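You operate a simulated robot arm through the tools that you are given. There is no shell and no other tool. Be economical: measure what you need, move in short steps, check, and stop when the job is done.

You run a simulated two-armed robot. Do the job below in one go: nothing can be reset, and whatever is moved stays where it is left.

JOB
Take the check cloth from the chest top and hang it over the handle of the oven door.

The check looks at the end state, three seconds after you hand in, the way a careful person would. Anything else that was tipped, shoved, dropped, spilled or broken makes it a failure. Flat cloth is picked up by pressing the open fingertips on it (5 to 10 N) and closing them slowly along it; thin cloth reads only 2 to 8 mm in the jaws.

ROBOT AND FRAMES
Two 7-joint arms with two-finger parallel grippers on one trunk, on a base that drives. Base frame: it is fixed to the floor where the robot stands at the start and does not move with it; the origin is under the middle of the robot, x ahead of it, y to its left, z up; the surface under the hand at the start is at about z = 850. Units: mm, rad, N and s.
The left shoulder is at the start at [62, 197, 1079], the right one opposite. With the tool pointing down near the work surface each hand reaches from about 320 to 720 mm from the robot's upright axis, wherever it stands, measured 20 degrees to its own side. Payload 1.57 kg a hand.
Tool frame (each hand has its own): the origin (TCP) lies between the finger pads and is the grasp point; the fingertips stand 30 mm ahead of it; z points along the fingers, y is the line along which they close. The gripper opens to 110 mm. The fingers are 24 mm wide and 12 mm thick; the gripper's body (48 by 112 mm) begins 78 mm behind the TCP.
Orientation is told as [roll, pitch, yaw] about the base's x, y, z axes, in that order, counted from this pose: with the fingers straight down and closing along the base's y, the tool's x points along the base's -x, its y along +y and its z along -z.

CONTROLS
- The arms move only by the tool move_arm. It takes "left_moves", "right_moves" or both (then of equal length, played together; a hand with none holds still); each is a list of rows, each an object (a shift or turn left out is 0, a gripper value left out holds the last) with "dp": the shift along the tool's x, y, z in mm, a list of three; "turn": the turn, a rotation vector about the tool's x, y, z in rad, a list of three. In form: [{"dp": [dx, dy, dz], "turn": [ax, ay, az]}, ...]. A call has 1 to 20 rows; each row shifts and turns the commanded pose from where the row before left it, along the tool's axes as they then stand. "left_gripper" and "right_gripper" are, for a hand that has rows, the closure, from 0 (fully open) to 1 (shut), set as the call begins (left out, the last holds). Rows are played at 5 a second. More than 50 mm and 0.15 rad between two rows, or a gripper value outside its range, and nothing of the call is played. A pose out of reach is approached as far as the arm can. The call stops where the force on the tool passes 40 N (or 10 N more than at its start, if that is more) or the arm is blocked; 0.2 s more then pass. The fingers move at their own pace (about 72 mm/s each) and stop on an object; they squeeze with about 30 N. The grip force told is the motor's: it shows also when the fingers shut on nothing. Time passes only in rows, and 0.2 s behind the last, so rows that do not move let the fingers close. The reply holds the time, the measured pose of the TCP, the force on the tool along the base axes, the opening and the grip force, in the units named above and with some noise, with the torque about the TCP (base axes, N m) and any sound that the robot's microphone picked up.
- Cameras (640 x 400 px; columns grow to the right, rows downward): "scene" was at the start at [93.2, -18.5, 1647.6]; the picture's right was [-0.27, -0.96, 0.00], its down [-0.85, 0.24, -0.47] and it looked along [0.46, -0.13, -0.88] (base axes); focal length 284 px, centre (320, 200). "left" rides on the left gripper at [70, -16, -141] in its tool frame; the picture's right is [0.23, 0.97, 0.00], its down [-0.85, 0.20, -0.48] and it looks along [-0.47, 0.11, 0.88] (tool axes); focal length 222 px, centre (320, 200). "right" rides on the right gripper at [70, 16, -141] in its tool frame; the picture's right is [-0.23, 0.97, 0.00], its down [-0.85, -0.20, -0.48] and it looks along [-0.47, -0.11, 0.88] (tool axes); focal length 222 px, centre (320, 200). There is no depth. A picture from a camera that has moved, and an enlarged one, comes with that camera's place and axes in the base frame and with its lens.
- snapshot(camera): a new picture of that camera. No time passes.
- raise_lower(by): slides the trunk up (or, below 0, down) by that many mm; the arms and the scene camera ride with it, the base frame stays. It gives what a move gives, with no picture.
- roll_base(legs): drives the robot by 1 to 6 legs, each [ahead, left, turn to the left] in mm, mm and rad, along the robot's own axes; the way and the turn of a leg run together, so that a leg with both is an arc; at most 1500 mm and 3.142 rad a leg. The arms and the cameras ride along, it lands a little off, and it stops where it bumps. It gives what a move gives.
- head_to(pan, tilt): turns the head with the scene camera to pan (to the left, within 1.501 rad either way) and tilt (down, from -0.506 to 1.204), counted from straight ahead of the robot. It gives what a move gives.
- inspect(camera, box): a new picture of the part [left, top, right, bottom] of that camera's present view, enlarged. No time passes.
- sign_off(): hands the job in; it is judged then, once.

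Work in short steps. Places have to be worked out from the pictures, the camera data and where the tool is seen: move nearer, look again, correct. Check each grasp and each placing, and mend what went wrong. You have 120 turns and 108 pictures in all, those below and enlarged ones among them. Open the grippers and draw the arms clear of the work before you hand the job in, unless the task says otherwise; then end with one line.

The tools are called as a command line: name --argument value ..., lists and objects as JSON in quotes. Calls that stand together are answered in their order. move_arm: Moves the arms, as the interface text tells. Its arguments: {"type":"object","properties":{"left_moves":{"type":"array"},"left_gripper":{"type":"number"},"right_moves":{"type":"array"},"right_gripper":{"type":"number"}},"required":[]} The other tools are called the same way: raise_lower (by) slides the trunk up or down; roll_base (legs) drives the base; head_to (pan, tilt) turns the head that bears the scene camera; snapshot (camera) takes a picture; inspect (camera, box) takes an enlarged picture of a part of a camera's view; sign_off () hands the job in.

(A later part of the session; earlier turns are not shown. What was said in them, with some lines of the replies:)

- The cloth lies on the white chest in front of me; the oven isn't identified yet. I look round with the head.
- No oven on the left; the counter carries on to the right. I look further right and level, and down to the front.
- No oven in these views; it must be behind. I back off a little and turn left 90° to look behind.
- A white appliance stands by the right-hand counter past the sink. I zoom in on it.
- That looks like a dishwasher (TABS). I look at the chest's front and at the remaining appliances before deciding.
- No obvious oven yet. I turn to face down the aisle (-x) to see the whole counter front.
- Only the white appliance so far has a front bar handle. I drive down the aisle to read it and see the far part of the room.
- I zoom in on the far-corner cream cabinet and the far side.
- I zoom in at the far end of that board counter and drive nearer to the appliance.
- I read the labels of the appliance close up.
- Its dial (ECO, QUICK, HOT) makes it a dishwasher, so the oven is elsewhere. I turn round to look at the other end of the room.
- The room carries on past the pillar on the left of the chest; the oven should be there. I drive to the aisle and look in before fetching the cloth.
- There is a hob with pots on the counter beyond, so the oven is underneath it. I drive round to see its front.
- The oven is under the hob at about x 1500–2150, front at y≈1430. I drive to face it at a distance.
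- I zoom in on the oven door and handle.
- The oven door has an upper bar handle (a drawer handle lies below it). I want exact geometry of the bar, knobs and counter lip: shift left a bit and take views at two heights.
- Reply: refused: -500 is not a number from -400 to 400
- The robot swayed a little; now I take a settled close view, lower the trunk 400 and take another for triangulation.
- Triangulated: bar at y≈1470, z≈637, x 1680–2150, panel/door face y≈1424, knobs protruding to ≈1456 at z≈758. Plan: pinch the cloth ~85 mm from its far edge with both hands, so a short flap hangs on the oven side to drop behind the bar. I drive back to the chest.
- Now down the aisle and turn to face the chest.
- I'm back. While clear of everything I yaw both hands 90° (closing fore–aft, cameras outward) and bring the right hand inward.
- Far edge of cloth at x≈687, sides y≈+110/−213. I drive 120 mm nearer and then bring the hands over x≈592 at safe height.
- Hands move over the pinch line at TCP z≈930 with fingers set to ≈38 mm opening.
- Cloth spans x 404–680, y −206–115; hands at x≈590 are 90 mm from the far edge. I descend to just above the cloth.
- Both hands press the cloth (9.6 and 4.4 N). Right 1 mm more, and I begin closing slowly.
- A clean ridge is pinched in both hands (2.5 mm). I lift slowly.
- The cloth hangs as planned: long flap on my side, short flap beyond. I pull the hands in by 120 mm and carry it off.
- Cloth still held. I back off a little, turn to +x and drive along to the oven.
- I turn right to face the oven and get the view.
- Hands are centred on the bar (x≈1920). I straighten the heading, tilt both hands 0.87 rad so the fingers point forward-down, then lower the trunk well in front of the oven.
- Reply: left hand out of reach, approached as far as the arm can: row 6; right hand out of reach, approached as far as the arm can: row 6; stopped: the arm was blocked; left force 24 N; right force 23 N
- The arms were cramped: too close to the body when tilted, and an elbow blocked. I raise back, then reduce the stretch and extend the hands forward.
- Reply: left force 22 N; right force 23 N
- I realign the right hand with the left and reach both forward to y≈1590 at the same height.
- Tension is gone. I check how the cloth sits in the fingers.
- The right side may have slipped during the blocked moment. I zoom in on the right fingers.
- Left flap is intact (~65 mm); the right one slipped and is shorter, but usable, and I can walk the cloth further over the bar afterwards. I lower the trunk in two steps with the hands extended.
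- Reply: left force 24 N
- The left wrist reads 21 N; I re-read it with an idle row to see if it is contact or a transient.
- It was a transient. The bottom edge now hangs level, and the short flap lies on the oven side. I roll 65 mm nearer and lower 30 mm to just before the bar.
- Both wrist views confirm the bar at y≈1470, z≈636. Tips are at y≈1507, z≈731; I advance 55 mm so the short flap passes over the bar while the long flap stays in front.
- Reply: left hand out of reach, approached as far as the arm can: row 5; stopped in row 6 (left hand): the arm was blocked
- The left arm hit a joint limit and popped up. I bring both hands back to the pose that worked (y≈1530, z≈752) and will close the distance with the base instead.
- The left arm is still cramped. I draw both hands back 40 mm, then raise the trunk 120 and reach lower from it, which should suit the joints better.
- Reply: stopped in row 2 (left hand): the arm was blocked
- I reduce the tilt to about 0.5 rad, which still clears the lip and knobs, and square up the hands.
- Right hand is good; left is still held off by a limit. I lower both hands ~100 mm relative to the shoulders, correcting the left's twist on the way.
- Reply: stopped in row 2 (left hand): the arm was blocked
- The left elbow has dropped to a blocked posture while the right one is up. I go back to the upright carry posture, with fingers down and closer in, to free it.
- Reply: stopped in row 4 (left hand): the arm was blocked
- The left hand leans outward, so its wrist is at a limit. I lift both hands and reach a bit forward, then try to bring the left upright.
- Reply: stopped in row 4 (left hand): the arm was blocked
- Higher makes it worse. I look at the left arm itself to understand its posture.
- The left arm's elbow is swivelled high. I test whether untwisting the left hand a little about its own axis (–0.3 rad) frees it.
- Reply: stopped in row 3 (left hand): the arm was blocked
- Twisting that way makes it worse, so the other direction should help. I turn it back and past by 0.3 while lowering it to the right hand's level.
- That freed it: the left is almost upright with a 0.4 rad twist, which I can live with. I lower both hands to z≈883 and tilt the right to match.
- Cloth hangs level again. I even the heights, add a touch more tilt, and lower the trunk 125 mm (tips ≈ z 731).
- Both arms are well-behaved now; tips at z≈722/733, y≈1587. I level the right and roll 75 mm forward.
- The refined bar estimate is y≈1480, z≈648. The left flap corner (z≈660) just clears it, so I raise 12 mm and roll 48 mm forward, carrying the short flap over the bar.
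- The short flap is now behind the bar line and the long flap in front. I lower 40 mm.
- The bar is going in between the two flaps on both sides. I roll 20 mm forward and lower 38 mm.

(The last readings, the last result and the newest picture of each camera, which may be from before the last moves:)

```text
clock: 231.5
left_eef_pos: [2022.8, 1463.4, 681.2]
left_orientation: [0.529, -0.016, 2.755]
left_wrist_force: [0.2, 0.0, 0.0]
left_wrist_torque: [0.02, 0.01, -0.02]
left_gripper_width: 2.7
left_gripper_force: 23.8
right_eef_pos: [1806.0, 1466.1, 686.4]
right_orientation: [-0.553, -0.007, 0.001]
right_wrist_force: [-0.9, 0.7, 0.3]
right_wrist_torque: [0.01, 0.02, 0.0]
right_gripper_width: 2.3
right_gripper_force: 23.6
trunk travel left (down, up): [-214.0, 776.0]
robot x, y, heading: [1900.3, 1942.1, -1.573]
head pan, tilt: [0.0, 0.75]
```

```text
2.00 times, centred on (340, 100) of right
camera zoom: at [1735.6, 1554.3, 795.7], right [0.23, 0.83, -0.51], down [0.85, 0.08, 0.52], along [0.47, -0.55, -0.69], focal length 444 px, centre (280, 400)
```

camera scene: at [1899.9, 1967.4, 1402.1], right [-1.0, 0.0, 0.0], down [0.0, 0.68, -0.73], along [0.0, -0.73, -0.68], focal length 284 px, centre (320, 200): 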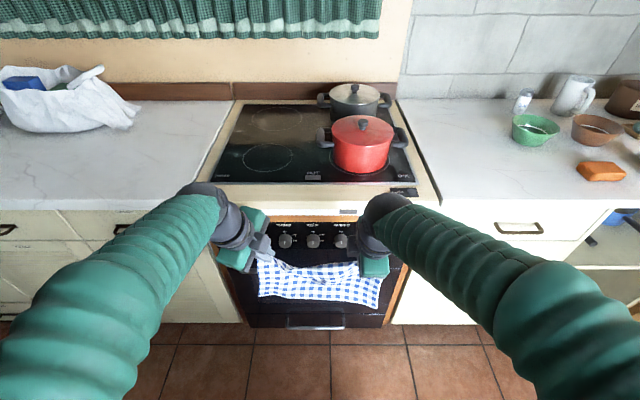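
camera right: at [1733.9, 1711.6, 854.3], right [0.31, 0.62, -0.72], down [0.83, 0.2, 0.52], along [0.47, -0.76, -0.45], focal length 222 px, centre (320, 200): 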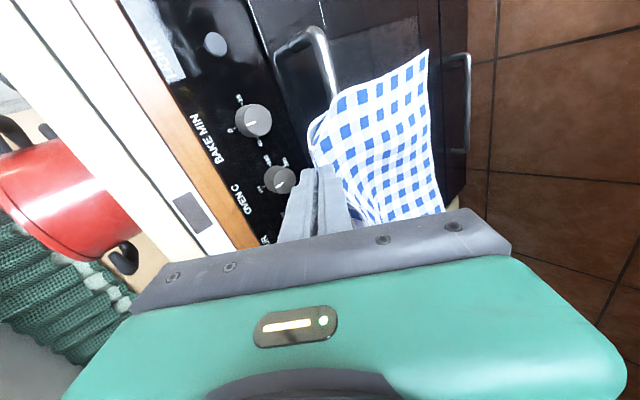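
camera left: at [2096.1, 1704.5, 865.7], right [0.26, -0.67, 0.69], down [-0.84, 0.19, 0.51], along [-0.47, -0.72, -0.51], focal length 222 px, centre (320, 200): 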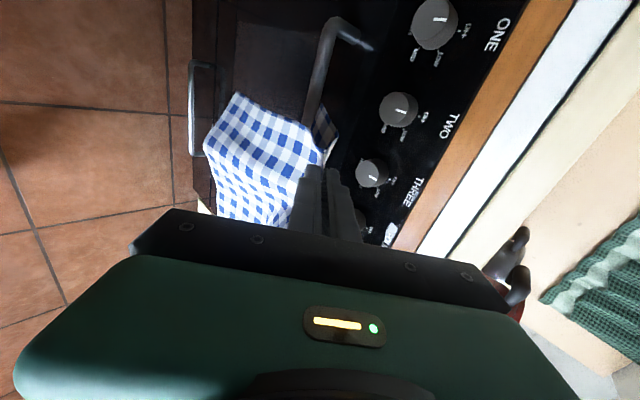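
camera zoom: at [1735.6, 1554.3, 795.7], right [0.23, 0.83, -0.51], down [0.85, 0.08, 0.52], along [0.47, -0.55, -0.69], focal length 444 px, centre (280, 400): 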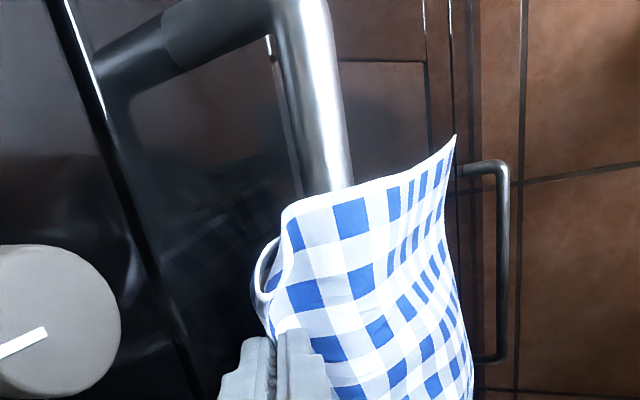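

The cloth drapes over the bar with the fold behind it. I push 18 mm further down into the gap, watching the forces.

raise_lower --by -18

inspect --camera "left" --box '[180, 0, 500, 200]'

inspect --camera "right" --box '[180, 0, 500, 200]'

```text
clock: 232.2
left_eef_pos: [2022.5, 1460.9, 664.3]
left_orientation: [0.529, -0.014, 2.758]
left_wrist_force: [0.9, -16.0, 14.7]
left_wrist_torque: [-0.15, 0.1, 0.2]
left_gripper_width: 2.3
left_gripper_force: 24.0
right_eef_pos: [1806.6, 1464.8, 667.2]
right_orientation: [-0.552, -0.01, 0.001]
right_wrist_force: [0.0, 0.0, 1.1]
right_wrist_torque: [0.0, 0.04, 0.0]
right_gripper_width: 2.1
right_gripper_force: 23.7
trunk travel left (down, up): [-196.0, 794.0]
robot x, y, heading: [1900.7, 1943.8, -1.571]
head pan, tilt: [0.0, 0.75]
```

```text
2.00 times, centred on (340, 100) of left
camera zoom: at [2122.7, 1514.4, 778.0], right [-0.1, -0.87, 0.49], down [-0.76, 0.38, 0.53], along [-0.64, -0.32, -0.7], focal length 444 px, centre (280, 400)
```

zoom: 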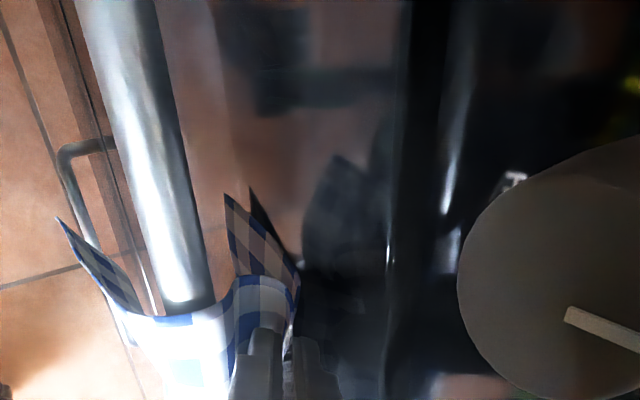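

```text
2.00 times, centred on (340, 100) of right
camera zoom: at [1735.2, 1553.7, 777.5], right [0.23, 0.83, -0.51], down [0.85, 0.08, 0.52], along [0.47, -0.55, -0.69], focal length 444 px, centre (280, 400)
```

zoom: 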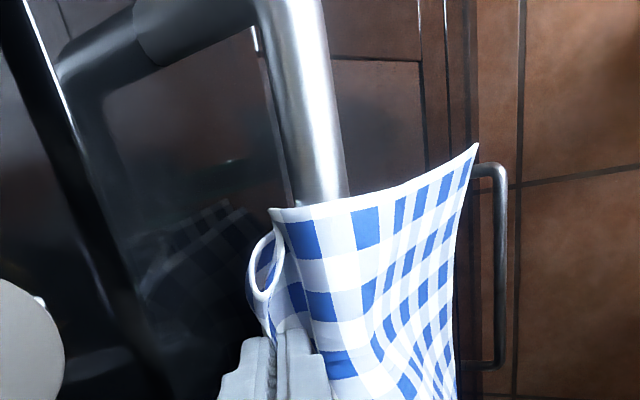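

The left finger touches the bar lightly; I ease it and push the right another 14 mm down for more cloth behind.

move_arm --left_moves '[{"dp": [1.5, 5.2, -1.6]}, {"dp": [0, 0, 0]}, {"dp": [0, 0, 0]}]' --right_moves '[{"dp": [0, 3.1, 6.9]}, {"dp": [0, 3.1, 6.9]}, {"dp": [0, 0, 0]}]'

```text
clock: 233.0
left_eef_pos: [2024.1, 1460.9, 665.9]
left_orientation: [0.523, -0.019, 2.754]
left_wrist_force: [-0.8, 9.4, -3.1]
left_wrist_torque: [0.26, 0.03, 0.04]
left_gripper_width: 2.2
left_gripper_force: 24.2
right_eef_pos: [1807.4, 1462.7, 655.4]
right_orientation: [-0.562, -0.01, 0.001]
right_wrist_force: [-0.9, -23.6, 27.0]
right_wrist_torque: [0.15, 0.09, 0.04]
right_gripper_width: 2.1
right_gripper_force: 23.8
trunk travel left (down, up): [-196.0, 794.0]
robot x, y, heading: [1902.7, 1944.0, -1.57]
head pan, tilt: [0.0, 0.75]
```

Right presses the bar; I back it off by 4 mm and the left by 1.5 mm.

move_arm --left_moves '[{"dp": [0, -1.5, 0]}, {"dp": [0, 0, 0]}]' --right_moves '[{"dp": [0, -4, -3]}, {"dp": [0, 0, 0]}]'

```text
clock: 233.6
left_eef_pos: [2022.8, 1461.4, 666.2]
left_orientation: [0.526, -0.016, 2.756]
left_wrist_force: [-2.3, 7.5, 0.2]
left_wrist_torque: [0.19, 0.06, -0.09]
left_gripper_width: 2.7
left_gripper_force: 23.9
right_eef_pos: [1807.2, 1461.2, 656.4]
right_orientation: [-0.551, -0.009, 0.003]
right_wrist_force: [1.6, -15.9, 10.2]
right_wrist_torque: [-0.03, -0.02, 0.08]
right_gripper_width: 2.2
right_gripper_force: 23.8
trunk travel left (down, up): [-196.0, 794.0]
robot x, y, heading: [1903.0, 1941.9, -1.572]
head pan, tilt: [0.0, 0.75]
```

Now I open both grippers just a little (≈13 mm) with the hands rising 4 mm.

move_arm --left_moves '[{"dp": [0, 0, 0]}, {"dp": [0, 1, -1.7]}, {"dp": [0, 1, -1.7]}, {"dp": [0, 0, 0]}]' --right_moves '[{"dp": [0, -1, -1.7]}, {"dp": [0, -1, -1.7]}, {"dp": [0, 0, 0]}, {"dp": [0, 0, 0]}]' --left_gripper 0.88 --right_gripper 0.88

inspect --camera "left" --box '[180, 0, 500, 200]'

inspect --camera "right" --box '[180, 0, 500, 200]'

```text
clock: 234.6
left_eef_pos: [2023.6, 1459.4, 670.9]
left_orientation: [0.526, -0.017, 2.756]
left_wrist_force: [0.5, 5.4, -7.0]
left_wrist_torque: [0.32, -0.02, 0.04]
left_gripper_width: 5.5
left_gripper_force: 0.0
right_eef_pos: [1806.8, 1463.0, 660.2]
right_orientation: [-0.552, -0.006, -0.001]
right_wrist_force: [-0.7, -12.8, 7.6]
right_wrist_torque: [-0.13, 0.03, 0.03]
right_gripper_width: 2.7
right_gripper_force: 0.0
trunk travel left (down, up): [-196.0, 794.0]
robot x, y, heading: [1899.9, 1944.8, -1.569]
head pan, tilt: [0.0, 0.75]
```

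```text
2.00 times, centred on (340, 100) of left
camera zoom: at [2123.8, 1512.7, 783.5], right [-0.1, -0.87, 0.48], down [-0.76, 0.38, 0.53], along [-0.64, -0.32, -0.7], focal length 444 px, centre (280, 400)
```

zoom: 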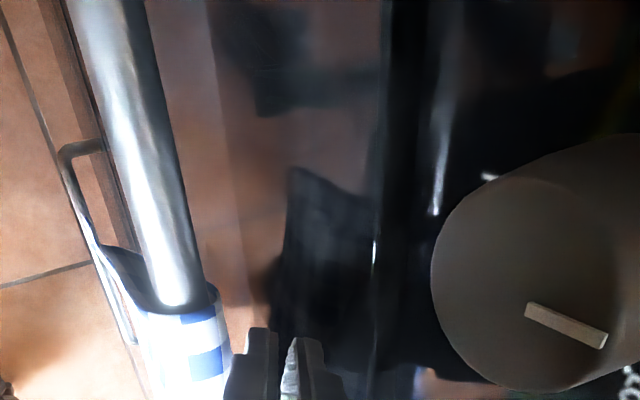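

```text
2.00 times, centred on (340, 100) of right
camera zoom: at [1736.8, 1551.1, 771.4], right [0.23, 0.83, -0.51], down [0.85, 0.08, 0.52], along [0.47, -0.55, -0.69], focal length 444 px, centre (280, 400)
```

zoom: 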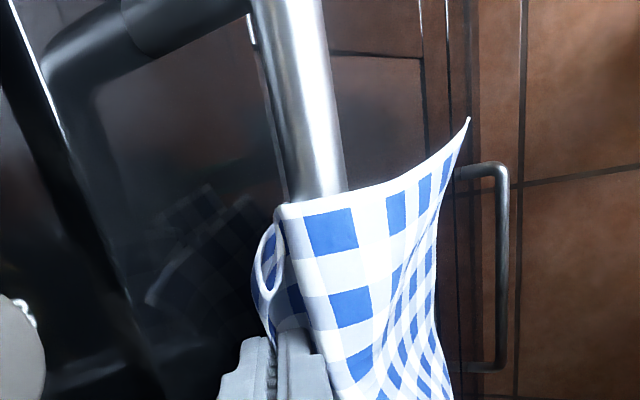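

The left side has let go and the cloth wraps the bar. The right jaws are still hindered by the bar: I move the right up/forward a little to let it open, and lift the left out.

move_arm --left_moves '[{"dp": [0, 5, -8.6]}, {"dp": [0, 5, -8.6]}, {"dp": [0, 5, -8.6]}, {"dp": [0, 5, -8.6]}]' --right_moves '[{"dp": [0, -4, -3.5]}, {"dp": [0, -4, -3.5]}, {"dp": [0, 0, 0]}, {"dp": [0, 0, 0]}]'

inspect --camera "right" --box '[180, 0, 500, 200]'

inspect --camera "scene" --box '[180, 220, 460, 395]'

```text
clock: 235.6
left_eef_pos: [2024.0, 1460.8, 708.7]
left_orientation: [0.525, -0.018, 2.756]
left_wrist_force: [1.8, 2.9, -5.9]
left_wrist_torque: [-0.04, -0.02, -0.01]
left_gripper_width: 7.6
left_gripper_force: 0.0
right_eef_pos: [1806.8, 1459.0, 670.4]
right_orientation: [-0.551, -0.007, 0.0]
right_wrist_force: [-0.4, -0.3, 0.5]
right_wrist_torque: [-0.01, 0.06, -0.03]
right_gripper_width: 12.4
right_gripper_force: 0.1
trunk travel left (down, up): [-196.0, 794.0]
robot x, y, heading: [1903.6, 1940.7, -1.568]
head pan, tilt: [0.0, 0.75]
```

```text
2.00 times, centred on (340, 100) of right
camera zoom: at [1736.7, 1548.0, 782.0], right [0.23, 0.83, -0.51], down [0.85, 0.08, 0.52], along [0.47, -0.55, -0.69], focal length 444 px, centre (280, 400)
```

zoom: 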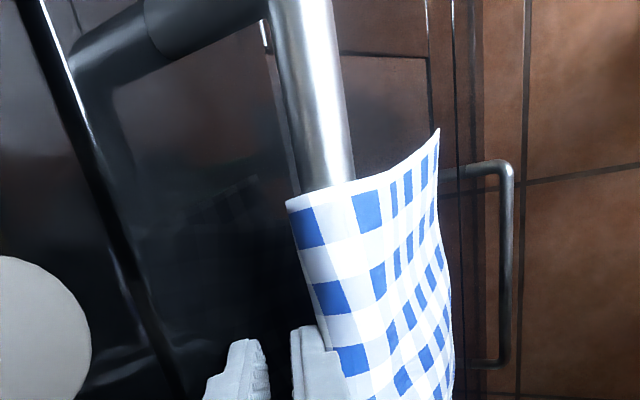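

```text
2.29 times, centred on (320, 308) of scene
camera zoom: at [1900.6, 1828.8, 1192.8], right [-1.0, 0.0, 0.0], down [0.0, 0.68, -0.73], along [0.0, -0.73, -0.68], focal length 650 px, centre (320, -46)
```

zoom: 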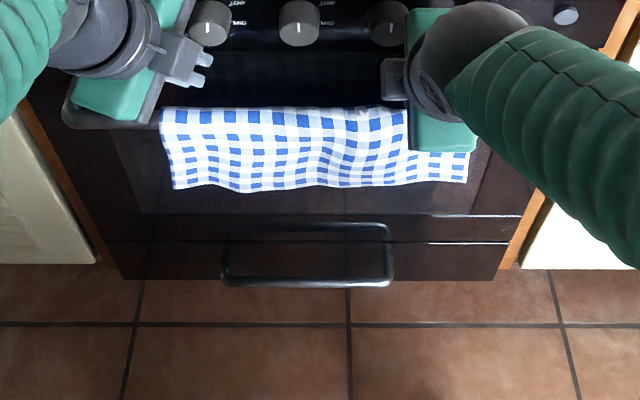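

The cloth hangs neatly. The left fingers seem to touch the knob above, so I draw the left straight back, and lift the right clear of the bar, then back.

move_arm --left_moves '[{"dp": [-2.2, -8.5, -5]}, {"dp": [-2.2, -8.5, -5]}, {"dp": [-2.2, -8.5, -5]}, {"dp": [-2.2, -8.5, -5]}, {"dp": [-2.2, -8.5, -5]}, {"dp": [-2.2, -8.5, -5]}]' --right_moves '[{"dp": [0, -5.2, -8.5]}, {"dp": [0, -5.2, -8.5]}, {"dp": [0, -4, -6]}, {"dp": [0, 10, -6.3]}, {"dp": [0, 12.5, -8]}, {"dp": [0, 12.5, -8]}]'

roll_base --legs '[[-150, 0, 0]]'

snapshot --camera "scene"

```text
clock: 237.0
left_eef_pos: [2033.4, 1520.6, 711.3]
left_orientation: [0.527, -0.017, 2.755]
left_wrist_force: [-0.8, 0.2, -0.7]
left_wrist_torque: [-0.04, 0.03, -0.02]
left_gripper_width: 13.1
left_gripper_force: 0.1
right_eef_pos: [1806.9, 1500.0, 700.0]
right_orientation: [-0.551, -0.008, 0.001]
right_wrist_force: [-0.6, -0.8, 0.3]
right_wrist_torque: [-0.01, 0.03, 0.01]
right_gripper_width: 13.0
right_gripper_force: 0.1
trunk travel left (down, up): [-196.0, 794.0]
robot x, y, heading: [1904.3, 1945.5, -1.569]
head pan, tilt: [0.0, 0.75]
```

```text
clock: 238.3
left_eef_pos: [2033.8, 1667.4, 711.3]
left_orientation: [0.527, -0.014, 2.756]
left_wrist_force: [0.8, 0.5, -0.4]
left_wrist_torque: [-0.03, -0.01, 0.01]
left_gripper_width: 13.1
left_gripper_force: 0.0
right_eef_pos: [1807.1, 1646.5, 699.5]
right_orientation: [-0.554, -0.006, 0.004]
right_wrist_force: [0.9, 0.4, 0.3]
right_wrist_torque: [0.04, 0.01, 0.01]
right_gripper_width: 13.0
right_gripper_force: 0.0
trunk travel left (down, up): [-196.0, 794.0]
robot x, y, heading: [1900.7, 2094.5, -1.573]
head pan, tilt: [0.0, 0.75]
```

```text
18 pictures are left
camera scene: at [1899.8, 1977.8, 1193.1], right [-1.0, 0.0, 0.0], down [0.0, 0.68, -0.73], along [0.0, -0.73, -0.68], focal length 284 px, centre (320, 200)
```

scene: 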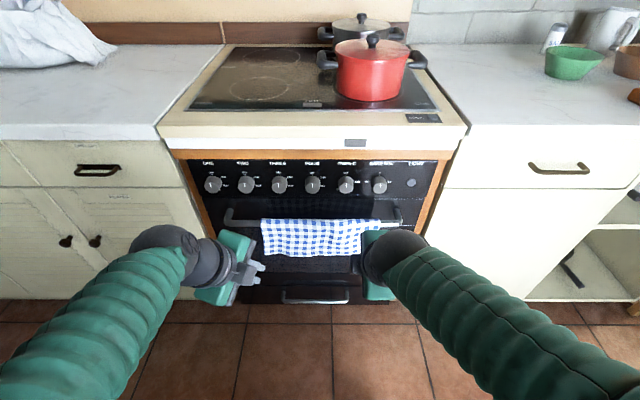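

Released and hanging. I open the grippers, raise the trunk and back off, then inspect the knobs and the cloth.

move_arm --left_moves '[{"dp": [0, 0, 0]}, {"dp": [0, 0, 0]}, {"dp": [0, 0, 0]}, {"dp": [0, 0, 0]}]' --right_moves '[{"dp": [0, 0, 0]}, {"dp": [0, 0, 0]}, {"dp": [0, 0, 0]}, {"dp": [0, 0, 0]}]' --left_gripper 0 --right_gripper 0

roll_base --legs '[[-130, 0, 0]]'

raise_lower --by 250

inspect --camera "scene" --box '[220, 160, 420, 285]'

snapshot --camera "scene"

```text
clock: 239.3
left_eef_pos: [2033.8, 1666.6, 711.9]
left_orientation: [0.527, -0.016, 2.758]
left_wrist_force: [0.3, 0.0, -0.1]
left_wrist_torque: [0.05, 0.0, 0.03]
left_gripper_width: 110.2
left_gripper_force: 0.1
right_eef_pos: [1807.2, 1647.0, 699.5]
right_orientation: [-0.552, -0.007, 0.002]
right_wrist_force: [-0.4, 0.4, -1.0]
right_wrist_torque: [-0.02, 0.01, 0.0]
right_gripper_width: 110.2
right_gripper_force: 0.2
trunk travel left (down, up): [-196.0, 794.0]
robot x, y, heading: [1899.2, 2092.1, -1.567]
head pan, tilt: [0.0, 0.75]
```

```text
clock: 240.6
left_eef_pos: [2033.7, 1793.9, 710.6]
left_orientation: [0.526, -0.017, 2.755]
left_wrist_force: [-0.1, -0.3, 0.1]
left_wrist_torque: [0.03, -0.02, -0.02]
left_gripper_width: 110.0
left_gripper_force: 0.1
right_eef_pos: [1806.7, 1774.6, 699.1]
right_orientation: [-0.552, -0.006, 0.003]
right_wrist_force: [-0.9, 0.5, -1.1]
right_wrist_torque: [-0.01, 0.03, 0.0]
right_gripper_width: 110.1
right_gripper_force: 0.1
trunk travel left (down, up): [-196.0, 794.0]
robot x, y, heading: [1902.6, 2219.1, -1.567]
head pan, tilt: [0.0, 0.75]
```

```text
clock: 243.2
left_eef_pos: [2034.3, 1793.5, 960.6]
left_orientation: [0.526, -0.016, 2.756]
left_wrist_force: [-0.5, 0.9, 0.3]
left_wrist_torque: [0.0, 0.01, 0.01]
left_gripper_width: 110.0
left_gripper_force: 0.0
right_eef_pos: [1808.1, 1772.4, 948.8]
right_orientation: [-0.551, -0.006, 0.002]
right_wrist_force: [0.1, -0.6, -0.7]
right_wrist_torque: [-0.03, 0.04, -0.02]
right_gripper_width: 109.8
right_gripper_force: 0.1
trunk travel left (down, up): [-446.0, 544.0]
robot x, y, heading: [1903.3, 2215.3, -1.568]
head pan, tilt: [0.0, 0.75]
```

```text
3.20 times, centred on (320, 222) of scene
camera zoom: at [1899.5, 2102.6, 1442.9], right [-1.0, 0.0, 0.0], down [0.0, 0.68, -0.73], along [0.0, -0.73, -0.68], focal length 910 px, centre (320, 128)
```

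zoom: 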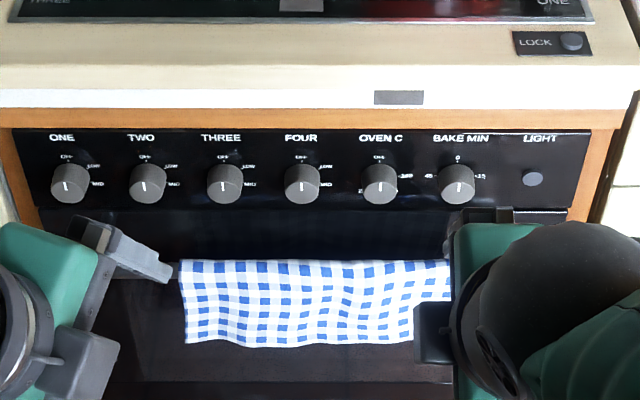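

```text
16 pictures are left
camera scene: at [1899.5, 2102.6, 1442.9], right [-1.0, 0.0, 0.0], down [0.0, 0.68, -0.73], along [0.0, -0.73, -0.68], focal length 284 px, centre (320, 200)
```

scene: 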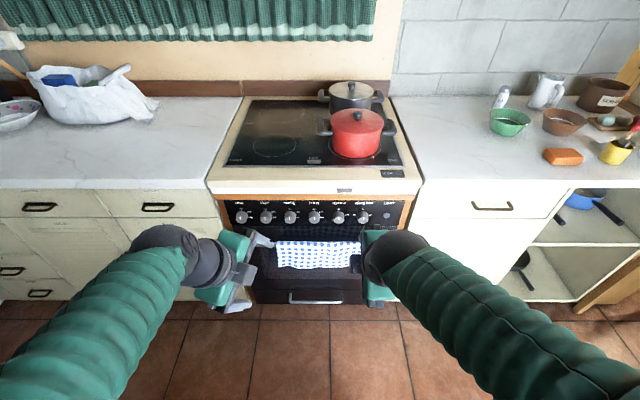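

All knobs still point as before, and the cloth has stayed put over the door handle for several seconds. The grippers are open and clear, so I hand in.

sign_off

```text
The job is handed in.
```

The check cloth now hangs over the oven door handle, with part behind the bar and part in front. It held steady in the pictures, nothing else looked moved, and I handed the job in with both grippers open and the arms clear.
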